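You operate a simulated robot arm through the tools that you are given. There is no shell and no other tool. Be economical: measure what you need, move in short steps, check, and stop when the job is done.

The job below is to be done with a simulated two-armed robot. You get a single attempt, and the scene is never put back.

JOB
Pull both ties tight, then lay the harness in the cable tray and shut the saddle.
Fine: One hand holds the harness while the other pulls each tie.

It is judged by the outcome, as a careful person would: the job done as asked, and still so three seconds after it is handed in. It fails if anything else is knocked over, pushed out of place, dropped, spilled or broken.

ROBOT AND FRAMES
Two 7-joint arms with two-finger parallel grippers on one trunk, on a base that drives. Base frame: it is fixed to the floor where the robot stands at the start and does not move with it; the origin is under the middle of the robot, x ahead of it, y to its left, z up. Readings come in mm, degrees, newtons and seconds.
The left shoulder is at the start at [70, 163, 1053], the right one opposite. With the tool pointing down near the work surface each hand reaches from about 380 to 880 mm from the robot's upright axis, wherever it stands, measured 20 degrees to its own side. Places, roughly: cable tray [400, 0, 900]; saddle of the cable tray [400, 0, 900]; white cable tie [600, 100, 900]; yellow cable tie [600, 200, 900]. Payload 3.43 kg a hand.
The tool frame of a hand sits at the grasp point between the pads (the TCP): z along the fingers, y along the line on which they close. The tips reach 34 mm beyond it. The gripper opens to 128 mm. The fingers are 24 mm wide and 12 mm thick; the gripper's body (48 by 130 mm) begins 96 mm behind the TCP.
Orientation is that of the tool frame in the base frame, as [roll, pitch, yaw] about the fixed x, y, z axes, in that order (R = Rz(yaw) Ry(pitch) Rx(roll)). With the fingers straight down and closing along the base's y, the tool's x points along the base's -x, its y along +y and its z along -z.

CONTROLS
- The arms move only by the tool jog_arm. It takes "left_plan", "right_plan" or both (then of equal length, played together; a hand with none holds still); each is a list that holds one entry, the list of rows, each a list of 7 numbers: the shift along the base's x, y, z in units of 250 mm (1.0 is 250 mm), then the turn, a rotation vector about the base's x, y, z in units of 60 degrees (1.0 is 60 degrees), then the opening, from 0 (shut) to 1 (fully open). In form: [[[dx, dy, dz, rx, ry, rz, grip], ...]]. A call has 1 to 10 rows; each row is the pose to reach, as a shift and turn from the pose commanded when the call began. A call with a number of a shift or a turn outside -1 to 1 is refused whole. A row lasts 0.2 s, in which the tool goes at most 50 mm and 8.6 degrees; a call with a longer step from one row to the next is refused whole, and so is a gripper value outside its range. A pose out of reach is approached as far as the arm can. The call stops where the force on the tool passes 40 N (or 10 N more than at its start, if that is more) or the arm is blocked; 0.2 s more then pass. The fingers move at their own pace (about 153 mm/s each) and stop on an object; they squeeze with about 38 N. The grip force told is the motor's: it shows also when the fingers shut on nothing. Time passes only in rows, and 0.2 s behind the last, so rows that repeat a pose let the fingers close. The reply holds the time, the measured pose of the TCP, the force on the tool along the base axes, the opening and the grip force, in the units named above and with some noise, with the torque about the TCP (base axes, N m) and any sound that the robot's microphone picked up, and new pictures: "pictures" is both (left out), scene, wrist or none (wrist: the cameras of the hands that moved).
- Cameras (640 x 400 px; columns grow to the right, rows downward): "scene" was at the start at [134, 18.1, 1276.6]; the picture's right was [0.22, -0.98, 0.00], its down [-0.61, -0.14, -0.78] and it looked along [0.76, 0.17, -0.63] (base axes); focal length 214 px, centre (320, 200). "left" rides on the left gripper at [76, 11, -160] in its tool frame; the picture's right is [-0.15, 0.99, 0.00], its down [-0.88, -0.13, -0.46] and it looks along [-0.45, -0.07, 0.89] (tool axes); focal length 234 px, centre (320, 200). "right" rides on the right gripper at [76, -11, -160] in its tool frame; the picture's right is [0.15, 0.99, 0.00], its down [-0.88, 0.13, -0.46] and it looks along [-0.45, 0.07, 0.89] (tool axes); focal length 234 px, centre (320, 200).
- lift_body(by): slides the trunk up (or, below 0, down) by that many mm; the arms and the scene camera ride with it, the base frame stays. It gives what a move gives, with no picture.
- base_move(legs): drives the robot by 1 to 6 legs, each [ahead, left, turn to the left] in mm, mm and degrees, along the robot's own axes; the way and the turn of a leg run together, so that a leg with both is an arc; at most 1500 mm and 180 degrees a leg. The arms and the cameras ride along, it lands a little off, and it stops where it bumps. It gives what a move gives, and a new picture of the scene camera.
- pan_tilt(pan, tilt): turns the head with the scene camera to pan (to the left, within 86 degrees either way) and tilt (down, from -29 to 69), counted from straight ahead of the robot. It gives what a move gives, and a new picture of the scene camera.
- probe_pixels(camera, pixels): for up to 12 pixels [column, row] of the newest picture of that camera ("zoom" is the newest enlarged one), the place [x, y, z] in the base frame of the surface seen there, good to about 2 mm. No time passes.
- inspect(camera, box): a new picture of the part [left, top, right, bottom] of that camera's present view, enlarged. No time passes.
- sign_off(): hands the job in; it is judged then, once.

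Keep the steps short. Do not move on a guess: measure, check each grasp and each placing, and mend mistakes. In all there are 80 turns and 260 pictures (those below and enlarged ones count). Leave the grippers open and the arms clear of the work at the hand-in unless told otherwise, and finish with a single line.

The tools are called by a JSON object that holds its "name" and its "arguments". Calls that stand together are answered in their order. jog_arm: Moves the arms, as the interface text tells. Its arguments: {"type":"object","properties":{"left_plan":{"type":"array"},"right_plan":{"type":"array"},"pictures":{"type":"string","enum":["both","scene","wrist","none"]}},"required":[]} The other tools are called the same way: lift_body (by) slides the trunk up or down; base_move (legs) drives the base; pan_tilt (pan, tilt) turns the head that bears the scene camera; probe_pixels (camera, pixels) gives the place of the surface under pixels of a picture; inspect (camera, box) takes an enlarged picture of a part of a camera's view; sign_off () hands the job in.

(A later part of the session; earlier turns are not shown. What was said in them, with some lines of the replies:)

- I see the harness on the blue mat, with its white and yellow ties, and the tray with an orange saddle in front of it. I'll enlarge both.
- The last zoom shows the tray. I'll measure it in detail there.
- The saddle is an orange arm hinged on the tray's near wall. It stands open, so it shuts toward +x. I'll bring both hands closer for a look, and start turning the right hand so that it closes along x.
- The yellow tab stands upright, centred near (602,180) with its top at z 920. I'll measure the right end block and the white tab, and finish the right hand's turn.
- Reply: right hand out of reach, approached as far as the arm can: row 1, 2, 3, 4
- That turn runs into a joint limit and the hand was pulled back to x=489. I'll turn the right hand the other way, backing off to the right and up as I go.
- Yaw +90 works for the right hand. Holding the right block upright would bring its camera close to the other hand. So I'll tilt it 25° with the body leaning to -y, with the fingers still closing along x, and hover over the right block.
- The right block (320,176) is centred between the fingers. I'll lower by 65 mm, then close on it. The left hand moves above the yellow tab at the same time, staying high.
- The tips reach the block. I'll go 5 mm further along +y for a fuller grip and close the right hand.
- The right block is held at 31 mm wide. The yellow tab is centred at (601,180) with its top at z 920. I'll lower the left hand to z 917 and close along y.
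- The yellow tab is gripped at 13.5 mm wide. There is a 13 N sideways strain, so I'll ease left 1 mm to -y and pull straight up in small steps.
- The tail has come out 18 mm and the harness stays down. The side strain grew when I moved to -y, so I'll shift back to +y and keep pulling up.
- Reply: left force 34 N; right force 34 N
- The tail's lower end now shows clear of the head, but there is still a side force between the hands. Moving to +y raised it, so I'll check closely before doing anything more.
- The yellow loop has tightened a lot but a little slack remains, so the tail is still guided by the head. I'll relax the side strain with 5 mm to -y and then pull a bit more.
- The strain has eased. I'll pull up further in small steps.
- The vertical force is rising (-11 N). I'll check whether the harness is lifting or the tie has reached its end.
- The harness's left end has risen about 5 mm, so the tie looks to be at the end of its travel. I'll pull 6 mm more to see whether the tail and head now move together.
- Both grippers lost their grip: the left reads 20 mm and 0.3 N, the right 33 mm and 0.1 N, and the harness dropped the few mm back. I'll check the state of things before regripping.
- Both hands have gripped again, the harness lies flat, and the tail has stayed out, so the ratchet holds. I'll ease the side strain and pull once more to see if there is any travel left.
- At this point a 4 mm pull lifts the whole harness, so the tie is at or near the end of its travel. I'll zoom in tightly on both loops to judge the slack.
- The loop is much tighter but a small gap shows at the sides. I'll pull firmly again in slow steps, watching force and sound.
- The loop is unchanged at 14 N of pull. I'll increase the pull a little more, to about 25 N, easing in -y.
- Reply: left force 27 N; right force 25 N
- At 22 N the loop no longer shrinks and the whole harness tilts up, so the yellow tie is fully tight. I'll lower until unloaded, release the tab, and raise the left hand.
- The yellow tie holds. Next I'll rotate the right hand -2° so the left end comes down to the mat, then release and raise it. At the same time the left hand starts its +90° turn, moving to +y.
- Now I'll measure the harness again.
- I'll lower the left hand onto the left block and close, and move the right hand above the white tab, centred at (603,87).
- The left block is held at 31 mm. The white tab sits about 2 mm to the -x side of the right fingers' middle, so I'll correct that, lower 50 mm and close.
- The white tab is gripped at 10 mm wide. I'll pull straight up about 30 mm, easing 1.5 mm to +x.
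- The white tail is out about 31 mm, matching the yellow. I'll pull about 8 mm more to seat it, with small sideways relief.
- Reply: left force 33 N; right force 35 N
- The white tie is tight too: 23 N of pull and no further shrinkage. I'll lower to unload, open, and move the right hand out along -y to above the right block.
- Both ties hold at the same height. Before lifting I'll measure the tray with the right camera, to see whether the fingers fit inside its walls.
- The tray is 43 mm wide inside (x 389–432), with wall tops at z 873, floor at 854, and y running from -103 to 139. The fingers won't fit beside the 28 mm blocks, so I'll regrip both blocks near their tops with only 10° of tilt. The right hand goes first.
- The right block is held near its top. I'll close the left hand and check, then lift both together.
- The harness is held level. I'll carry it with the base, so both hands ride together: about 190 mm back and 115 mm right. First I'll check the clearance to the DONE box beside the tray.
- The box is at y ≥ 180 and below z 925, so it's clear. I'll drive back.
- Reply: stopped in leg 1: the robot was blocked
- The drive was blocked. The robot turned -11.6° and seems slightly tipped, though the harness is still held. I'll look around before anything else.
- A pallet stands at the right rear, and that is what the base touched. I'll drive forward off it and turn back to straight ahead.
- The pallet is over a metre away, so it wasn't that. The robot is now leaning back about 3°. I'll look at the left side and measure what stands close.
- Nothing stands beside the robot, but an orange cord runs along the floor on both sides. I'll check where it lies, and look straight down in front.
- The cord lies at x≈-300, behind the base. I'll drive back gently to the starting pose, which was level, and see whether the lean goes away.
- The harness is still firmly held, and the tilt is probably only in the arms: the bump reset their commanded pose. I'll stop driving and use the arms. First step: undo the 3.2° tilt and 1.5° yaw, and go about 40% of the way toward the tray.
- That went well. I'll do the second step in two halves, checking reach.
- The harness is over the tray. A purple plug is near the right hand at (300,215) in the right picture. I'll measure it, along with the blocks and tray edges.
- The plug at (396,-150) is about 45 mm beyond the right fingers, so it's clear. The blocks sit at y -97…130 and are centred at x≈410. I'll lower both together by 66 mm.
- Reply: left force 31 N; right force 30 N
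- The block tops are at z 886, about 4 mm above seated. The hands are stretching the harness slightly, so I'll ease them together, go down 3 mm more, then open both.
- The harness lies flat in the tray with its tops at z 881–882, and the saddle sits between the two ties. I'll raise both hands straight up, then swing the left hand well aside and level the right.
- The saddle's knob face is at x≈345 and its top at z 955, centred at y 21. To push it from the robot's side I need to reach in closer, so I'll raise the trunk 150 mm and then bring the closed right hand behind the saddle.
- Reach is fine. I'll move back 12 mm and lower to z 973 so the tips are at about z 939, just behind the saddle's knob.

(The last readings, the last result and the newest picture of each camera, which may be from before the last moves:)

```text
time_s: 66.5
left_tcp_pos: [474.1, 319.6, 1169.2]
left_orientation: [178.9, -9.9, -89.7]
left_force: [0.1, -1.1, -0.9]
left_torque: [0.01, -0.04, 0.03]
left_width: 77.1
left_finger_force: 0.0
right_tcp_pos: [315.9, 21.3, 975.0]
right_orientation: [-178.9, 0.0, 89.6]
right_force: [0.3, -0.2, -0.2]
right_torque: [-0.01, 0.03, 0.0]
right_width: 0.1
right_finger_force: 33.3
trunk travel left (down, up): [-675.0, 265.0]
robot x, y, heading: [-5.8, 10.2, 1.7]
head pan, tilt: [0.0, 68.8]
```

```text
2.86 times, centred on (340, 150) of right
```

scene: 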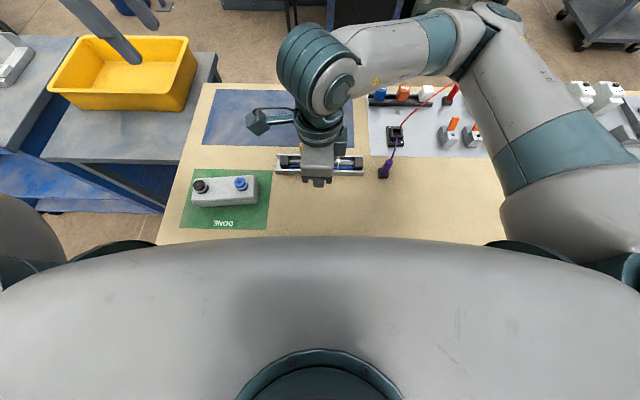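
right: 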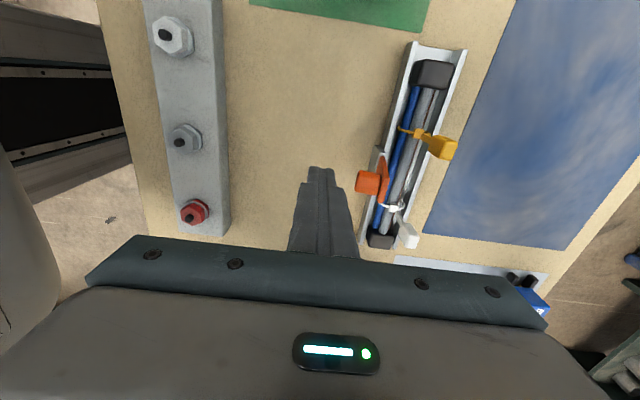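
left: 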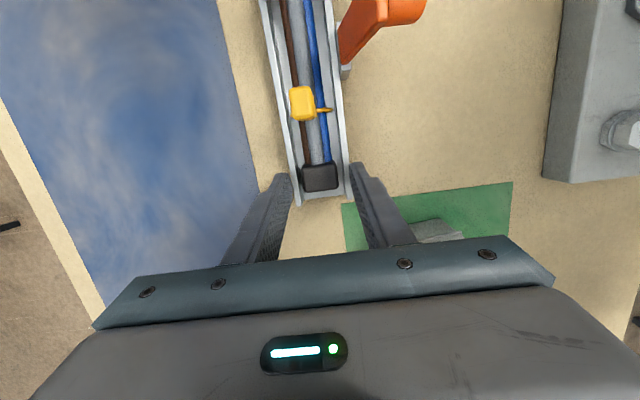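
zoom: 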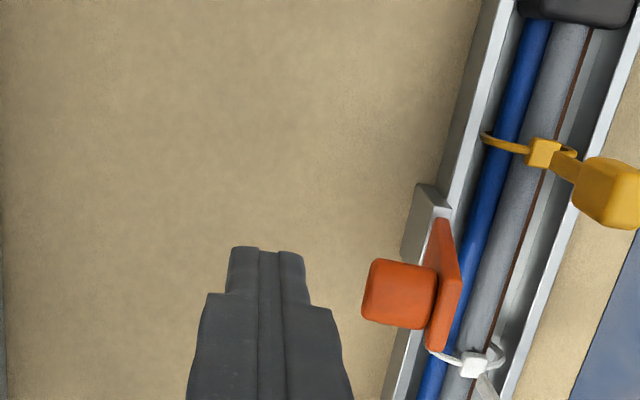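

The fingers line up with the knob. I'll push toward +x in 10 mm steps to swing the saddle over.

{"name": "jog_arm", "arguments": {"right_plan": [[[0.04, 0, 0, 0, 0, 0, 0], [0.08, 0, 0, 0, 0, 0, 0], [0.12, 0, 0, 0, 0, 0, 0], [0.16, 0, 0, 0, 0, 0, 0], [0.2, 0, 0, 0, 0, 0, 0], [0.24, 0, 0, 0, 0, 0, 0], [0.28, 0, 0, 0, 0, 0, 0]]]}}

{"name": "inspect", "arguments": {"camera": "right", "box": [260, 80, 420, 220]}}

```text
time_s: 68.1
left_tcp_pos: [473.9, 319.7, 1169.7]
left_orientation: [178.9, -9.9, -89.8]
left_force: [-0.3, 0.3, 0.6]
left_torque: [0.01, 0.0, 0.02]
left_width: 76.7
left_finger_force: 0.1
right_tcp_pos: [386.8, 19.9, 975.7]
right_orientation: [-179.0, 0.0, 89.6]
right_force: [0.2, 0.4, -0.2]
right_torque: [0.03, 0.01, -0.03]
right_width: 0.1
right_finger_force: 33.1
trunk travel left (down, up): [-675.0, 265.0]
robot x, y, heading: [-5.8, 11.4, 1.5]
head pan, tilt: [0.0, 68.8]
```

scene: 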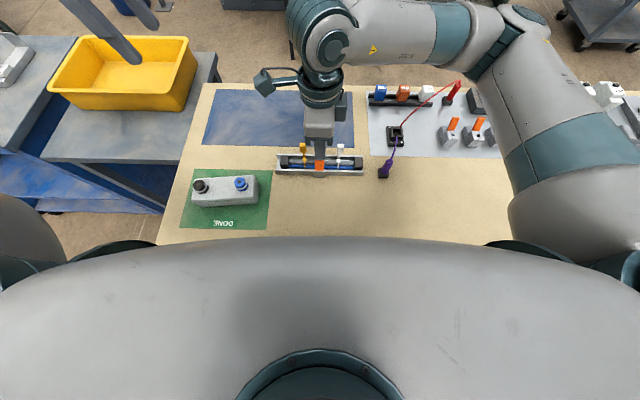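
right: 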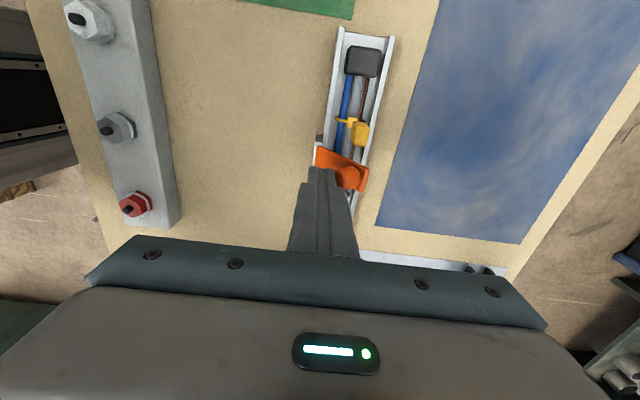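

```text
2.86 times, centred on (340, 150) of right
```

zoom: 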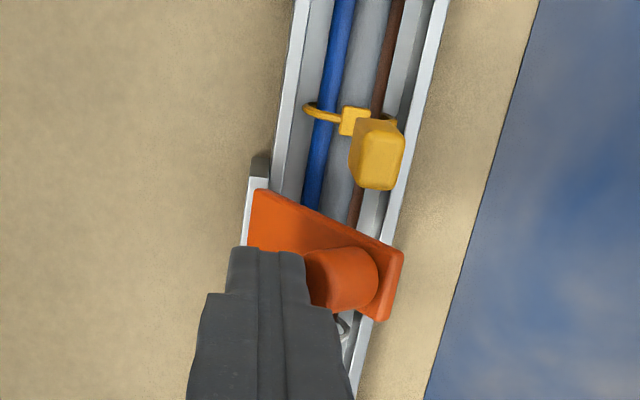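

The saddle has swung over toward the tray. I'll measure it before pressing.

{"name": "probe_pixels", "arguments": {"camera": "right", "pixels": [[322, 152], [330, 158], [352, 165], [350, 177], [364, 175], [362, 186], [345, 172], [360, 170]]}}

```text
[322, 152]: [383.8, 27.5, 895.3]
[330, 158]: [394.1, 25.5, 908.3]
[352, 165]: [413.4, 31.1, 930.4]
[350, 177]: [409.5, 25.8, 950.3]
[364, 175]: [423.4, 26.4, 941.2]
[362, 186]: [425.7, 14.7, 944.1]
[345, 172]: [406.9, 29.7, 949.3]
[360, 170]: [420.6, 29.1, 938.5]
```

{"name": "jog_arm", "arguments": {"right_plan": [[[0.04, 0, 0, 0, 0, 0, 0], [0.08, 0, 0, 0, 0, 0, 0], [0.12, 0, 0, 0, 0, 0, 0], [0.15, 0, 0, 0, 0, 0, 0]]], "pictures": "wrist"}}

{"name": "inspect", "arguments": {"camera": "right", "box": [260, 80, 420, 220]}}

{"name": "inspect", "arguments": {"camera": "scene", "box": [260, 120, 388, 200]}}

```text
time_s: 69.1
left_tcp_pos: [475.0, 319.9, 1168.3]
left_orientation: [178.9, -9.9, -89.8]
left_force: [-0.8, -1.3, -0.3]
left_torque: [-0.01, -0.02, 0.02]
left_width: 76.9
left_finger_force: 0.1
right_tcp_pos: [423.5, 20.6, 974.9]
right_orientation: [-179.1, 0.0, 89.5]
right_force: [-0.8, -1.4, 0.4]
right_torque: [0.04, -0.02, 0.01]
right_width: 0.1
right_finger_force: 32.9
trunk travel left (down, up): [-675.0, 265.0]
robot x, y, heading: [-1.9, 11.3, 1.6]
head pan, tilt: [0.0, 68.8]
```

right: 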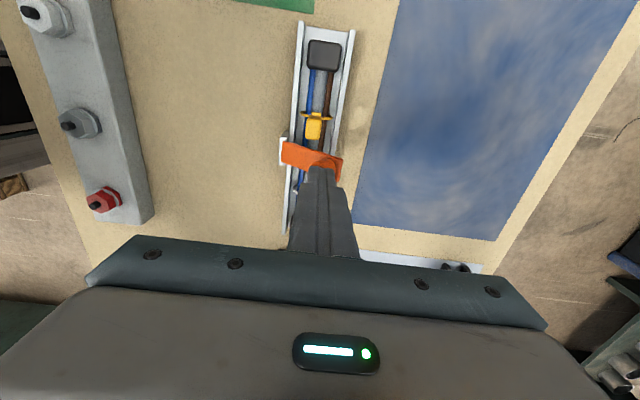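

```text
2.86 times, centred on (340, 150) of right
```

zoom: 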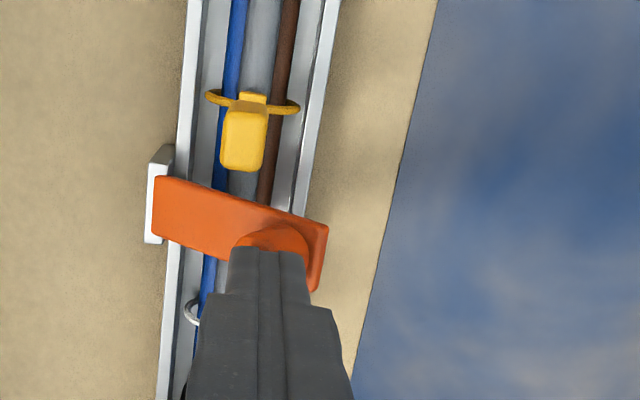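

```text
5.00 times, centred on (324, 160) of scene
```

zoom: 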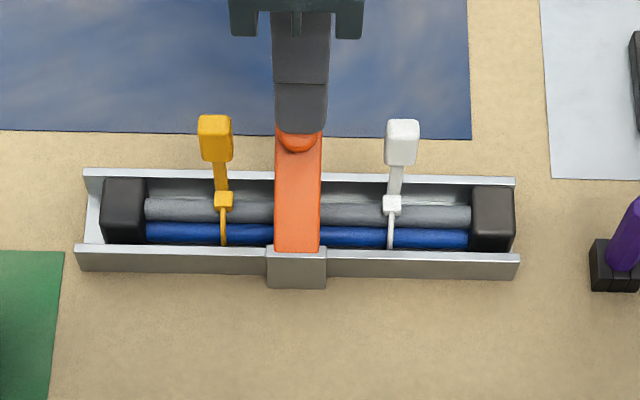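

The saddle is nearly over and the fingertips are on the knob. I'll press down in small steps.

{"name": "jog_arm", "arguments": {"right_plan": [[[0.01, 0, -0.03, 0, 0, 0, 0], [0.02, 0, -0.06, 0, 0, 0, 0], [0.03, 0, -0.09, 0, 0, 0, 0], [0.035, 0, -0.12, 0, 0, 0, 0], [0.035, 0, -0.15, 0, 0, 0, 0], [0.035, 0, -0.18, 0, 0, 0, 0]]], "pictures": "wrist"}}

{"name": "inspect", "arguments": {"camera": "right", "box": [260, 80, 420, 220]}}

{"name": "inspect", "arguments": {"camera": "scene", "box": [260, 120, 388, 200]}}

```text
time_s: 70.4
left_tcp_pos: [471.0, 317.7, 1171.3]
left_orientation: [179.1, -9.9, -89.9]
left_force: [0.7, 0.3, 0.1]
left_torque: [-0.02, 0.05, 0.03]
left_width: 77.0
left_finger_force: 0.0
right_tcp_pos: [433.1, 20.1, 940.5]
right_orientation: [-179.5, -0.3, 89.6]
right_force: [-9.9, -6.4, 28.0]
right_torque: [-0.22, 0.36, -0.18]
right_width: 0.0
right_finger_force: 33.3
trunk travel left (down, up): [-675.0, 265.0]
robot x, y, heading: [-1.7, 11.7, 1.1]
head pan, tilt: [0.0, 68.8]
stopped in row 6 (right hand): the force on the tool passed its limit (the readings are from after the stop); the commanded pose is now the measured one
```

right: 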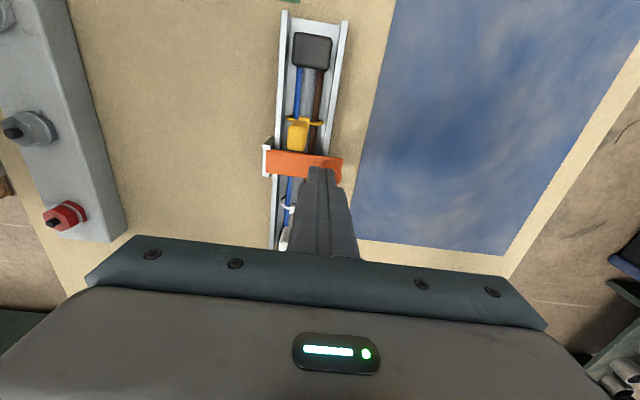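

```text
2.86 times, centred on (340, 150) of right
```

zoom: 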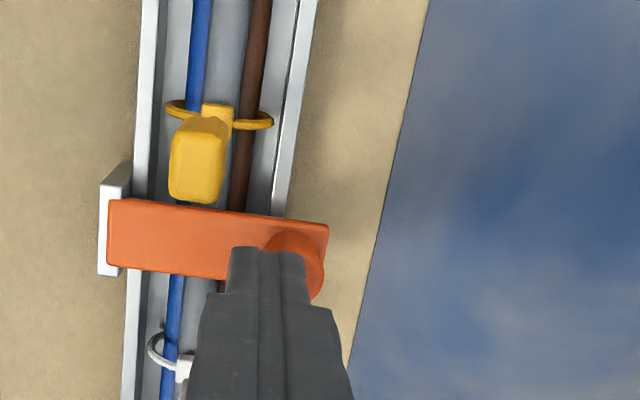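

```text
5.00 times, centred on (324, 160) of scene
```

zoom: 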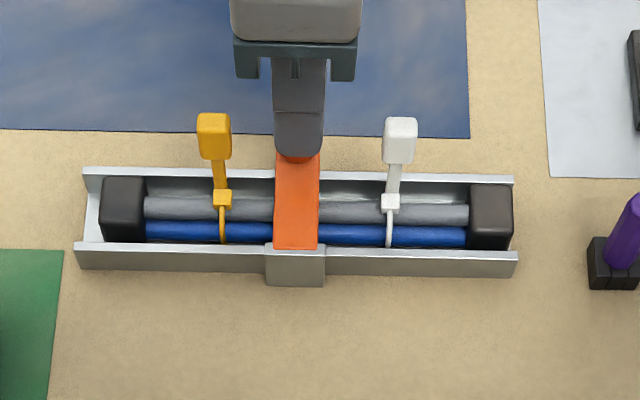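

The press stopped at the force limit with the tips at z≈906. I'll check whether the saddle plate is level.

{"name": "probe_pixels", "arguments": {"camera": "right", "pixels": [[290, 160], [300, 155], [312, 158], [336, 164], [340, 158], [334, 178], [330, 168], [336, 142]]}}

```text
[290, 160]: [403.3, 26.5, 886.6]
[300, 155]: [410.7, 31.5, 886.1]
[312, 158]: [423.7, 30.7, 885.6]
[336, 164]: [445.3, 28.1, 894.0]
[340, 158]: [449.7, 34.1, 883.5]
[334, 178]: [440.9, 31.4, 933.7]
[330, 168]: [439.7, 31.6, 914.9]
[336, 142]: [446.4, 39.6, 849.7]
```

The plate is level at z 884–886, lying on the tray. I'll press once more to make sure it's seated, then lift off and see whether it stays shut.

{"name": "jog_arm", "arguments": {"right_plan": [[[0.012, 0, 0.01, 0, 0, 0, 0], [0.024, 0, -0.01, 0, 0, 0, 0], [0.024, 0, -0.03, 0, 0, 0, 0], [0.024, 0, -0.045, 0, 0, 0, 0], [0.024, 0, -0.055, 0, 0, 0, 0]]], "pictures": "none"}}

{"name": "jog_arm", "arguments": {"right_plan": [[[0, 0, 0.06, 0, 0, 0, 0], [0, 0, 0.2, 0, 0, 0, 0], [0, 0, 0.38, 0, 0, 0, 0], [0, -0.1, 0.5, 0, 0, 0, 0.2], [0, -0.28, 0.6, 0, 0, 0, 0.4], [0.05, -0.46, 0.64, 0, 0, 0, 0.5], [0.1, -0.62, 0.66, 0, 0, 0, 0.5]]]}}

{"name": "inspect", "arguments": {"camera": "scene", "box": [260, 120, 388, 200]}}

{"name": "probe_pixels", "arguments": {"camera": "zoom", "pixels": [[296, 240], [297, 210], [297, 180], [297, 160], [297, 150], [125, 205], [490, 205], [222, 195], [390, 200], [215, 125], [400, 130]]}}

```text
time_s: 71.0
left_tcp_pos: [471.9, 318.5, 1169.6]
left_orientation: [179.1, -9.9, -90.0]
left_force: [-0.9, 0.2, -0.3]
left_torque: [-0.02, 0.0, 0.0]
left_width: 76.9
left_finger_force: 0.1
right_tcp_pos: [436.0, 22.1, 940.6]
right_orientation: [-179.4, -0.5, 89.8]
right_force: [-12.9, -4.8, 25.9]
right_torque: [-0.3, 0.46, -0.16]
right_width: 0.1
right_finger_force: 33.5
trunk travel left (down, up): [-675.0, 265.0]
robot x, y, heading: [-0.1, 11.0, 1.4]
head pan, tilt: [0.0, 68.8]
stopped in row 2 (right hand): the force on the tool passed its limit (the readings are from after the stop); the commanded pose is now the measured one
```

```text
refused: row 5 steps farther than a row can; nothing moved
```

```text
5.00 times, centred on (324, 160) of scene
```

zoom: 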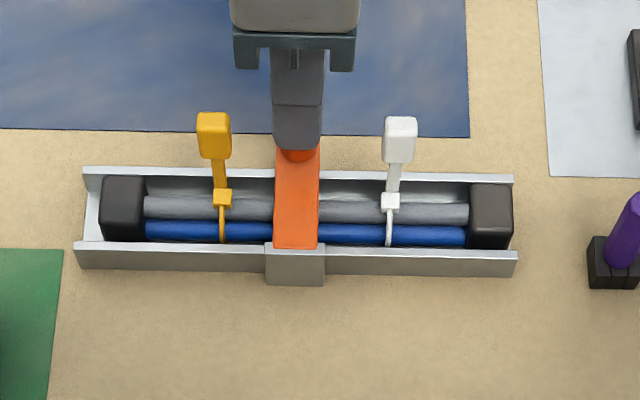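

```text
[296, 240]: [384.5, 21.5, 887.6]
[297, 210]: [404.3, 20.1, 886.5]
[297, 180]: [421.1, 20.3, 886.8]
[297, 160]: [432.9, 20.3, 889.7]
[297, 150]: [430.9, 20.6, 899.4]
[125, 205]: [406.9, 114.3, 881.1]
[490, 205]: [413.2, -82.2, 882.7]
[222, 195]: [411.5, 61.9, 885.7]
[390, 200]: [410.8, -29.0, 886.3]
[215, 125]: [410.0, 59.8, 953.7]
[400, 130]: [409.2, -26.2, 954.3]
```

The plate is level and at its stop. I'll lift off straight up and move the right hand clear.

{"name": "jog_arm", "arguments": {"right_plan": [[[0, 0, 0.06, 0, 0, 0, 0], [0, 0, 0.2, 0, 0, 0, 0], [0, 0, 0.38, 0, 0, 0, 0], [0, -0.06, 0.5, 0, 0, 0, 0.2], [0, -0.2, 0.6, 0, 0, 0, 0.4], [0.03, -0.38, 0.62, 0, 0, 0, 0.5], [0.06, -0.56, 0.64, 0, 0, 0, 0.6]]]}}

{"name": "inspect", "arguments": {"camera": "scene", "box": [260, 120, 388, 200]}}

{"name": "probe_pixels", "arguments": {"camera": "zoom", "pixels": [[296, 240], [297, 210], [297, 180], [297, 160], [297, 150], [297, 135], [125, 205], [490, 205]]}}

```text
time_s: 72.6
left_tcp_pos: [472.9, 316.7, 1168.7]
left_orientation: [179.1, -9.8, -89.9]
left_force: [-0.7, -0.7, 0.1]
left_torque: [0.03, -0.01, 0.01]
left_width: 76.5
left_finger_force: 0.1
right_tcp_pos: [451.3, -121.7, 1097.8]
right_orientation: [-179.4, -0.3, 89.8]
right_force: [0.4, -0.4, -0.5]
right_torque: [0.05, -0.01, -0.01]
right_width: 76.9
right_finger_force: 0.0
trunk travel left (down, up): [-675.0, 265.0]
robot x, y, heading: [-0.9, 8.8, 1.5]
head pan, tilt: [0.0, 68.8]
```

scene: 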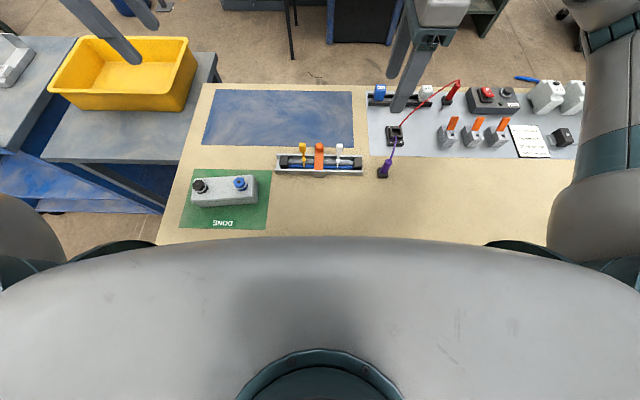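
right: 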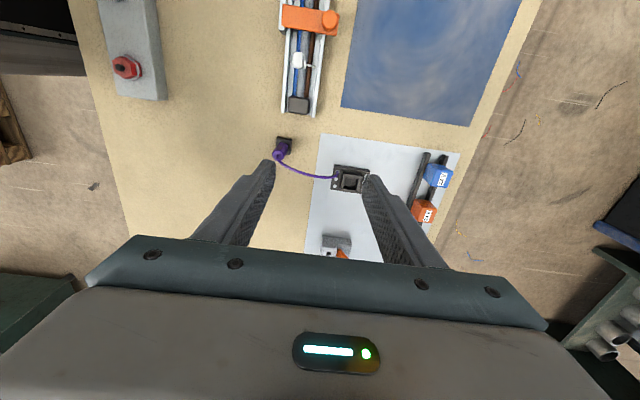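

```text
5.00 times, centred on (324, 160) of scene
```

zoom: 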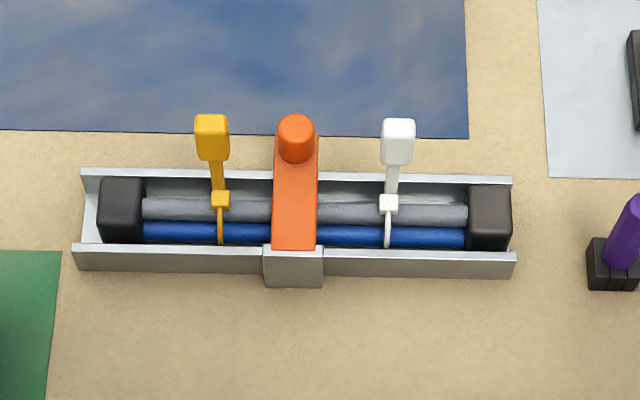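

```text
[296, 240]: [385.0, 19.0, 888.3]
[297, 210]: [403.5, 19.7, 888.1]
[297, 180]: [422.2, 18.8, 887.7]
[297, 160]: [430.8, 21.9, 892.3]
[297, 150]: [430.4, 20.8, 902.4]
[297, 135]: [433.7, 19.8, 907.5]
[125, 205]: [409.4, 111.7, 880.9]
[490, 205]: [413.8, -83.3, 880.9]
```

The saddle stays shut and level. One last close look at the shut end and both loops.

{"name": "inspect", "arguments": {"camera": "right", "box": [260, 0, 372, 70]}}

{"name": "inspect", "arguments": {"camera": "left", "box": [200, 0, 440, 150]}}

```text
5.71 times, centred on (316, 35) of right
```

zoom: 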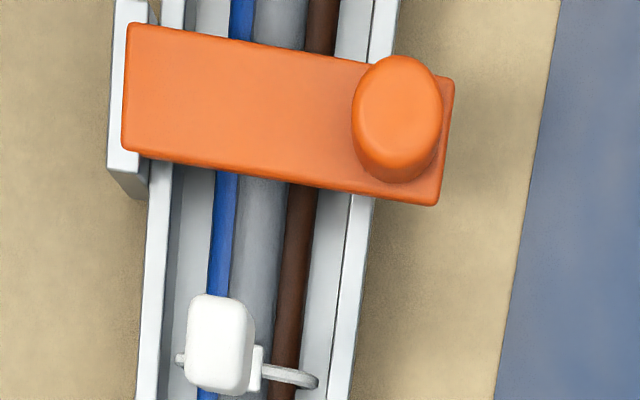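

```text
2.67 times, centred on (320, 75) of left
```

zoom: 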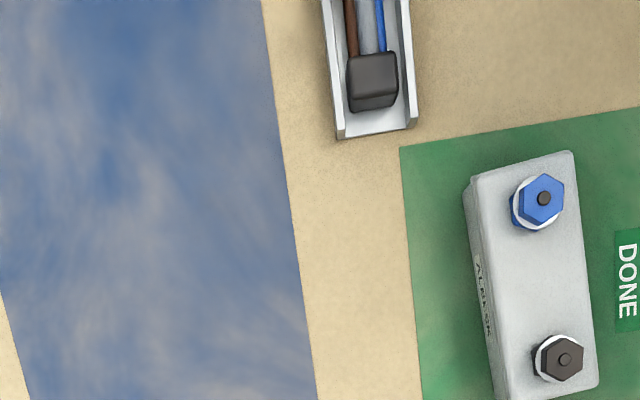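

The saddle is shut across the tray, the harness lies inside with both ties tight, and both hands are open and clear. Handing in.

{"name": "sign_off", "arguments": {}}

```text
The job is handed in.
```

Both ties are pulled tight, the harness lies in the cable tray and the saddle is shut, though I heard no latch click; an attempt to drive the base mid-job was blocked by something I couldn't identify, and I saw nothing disturbed.
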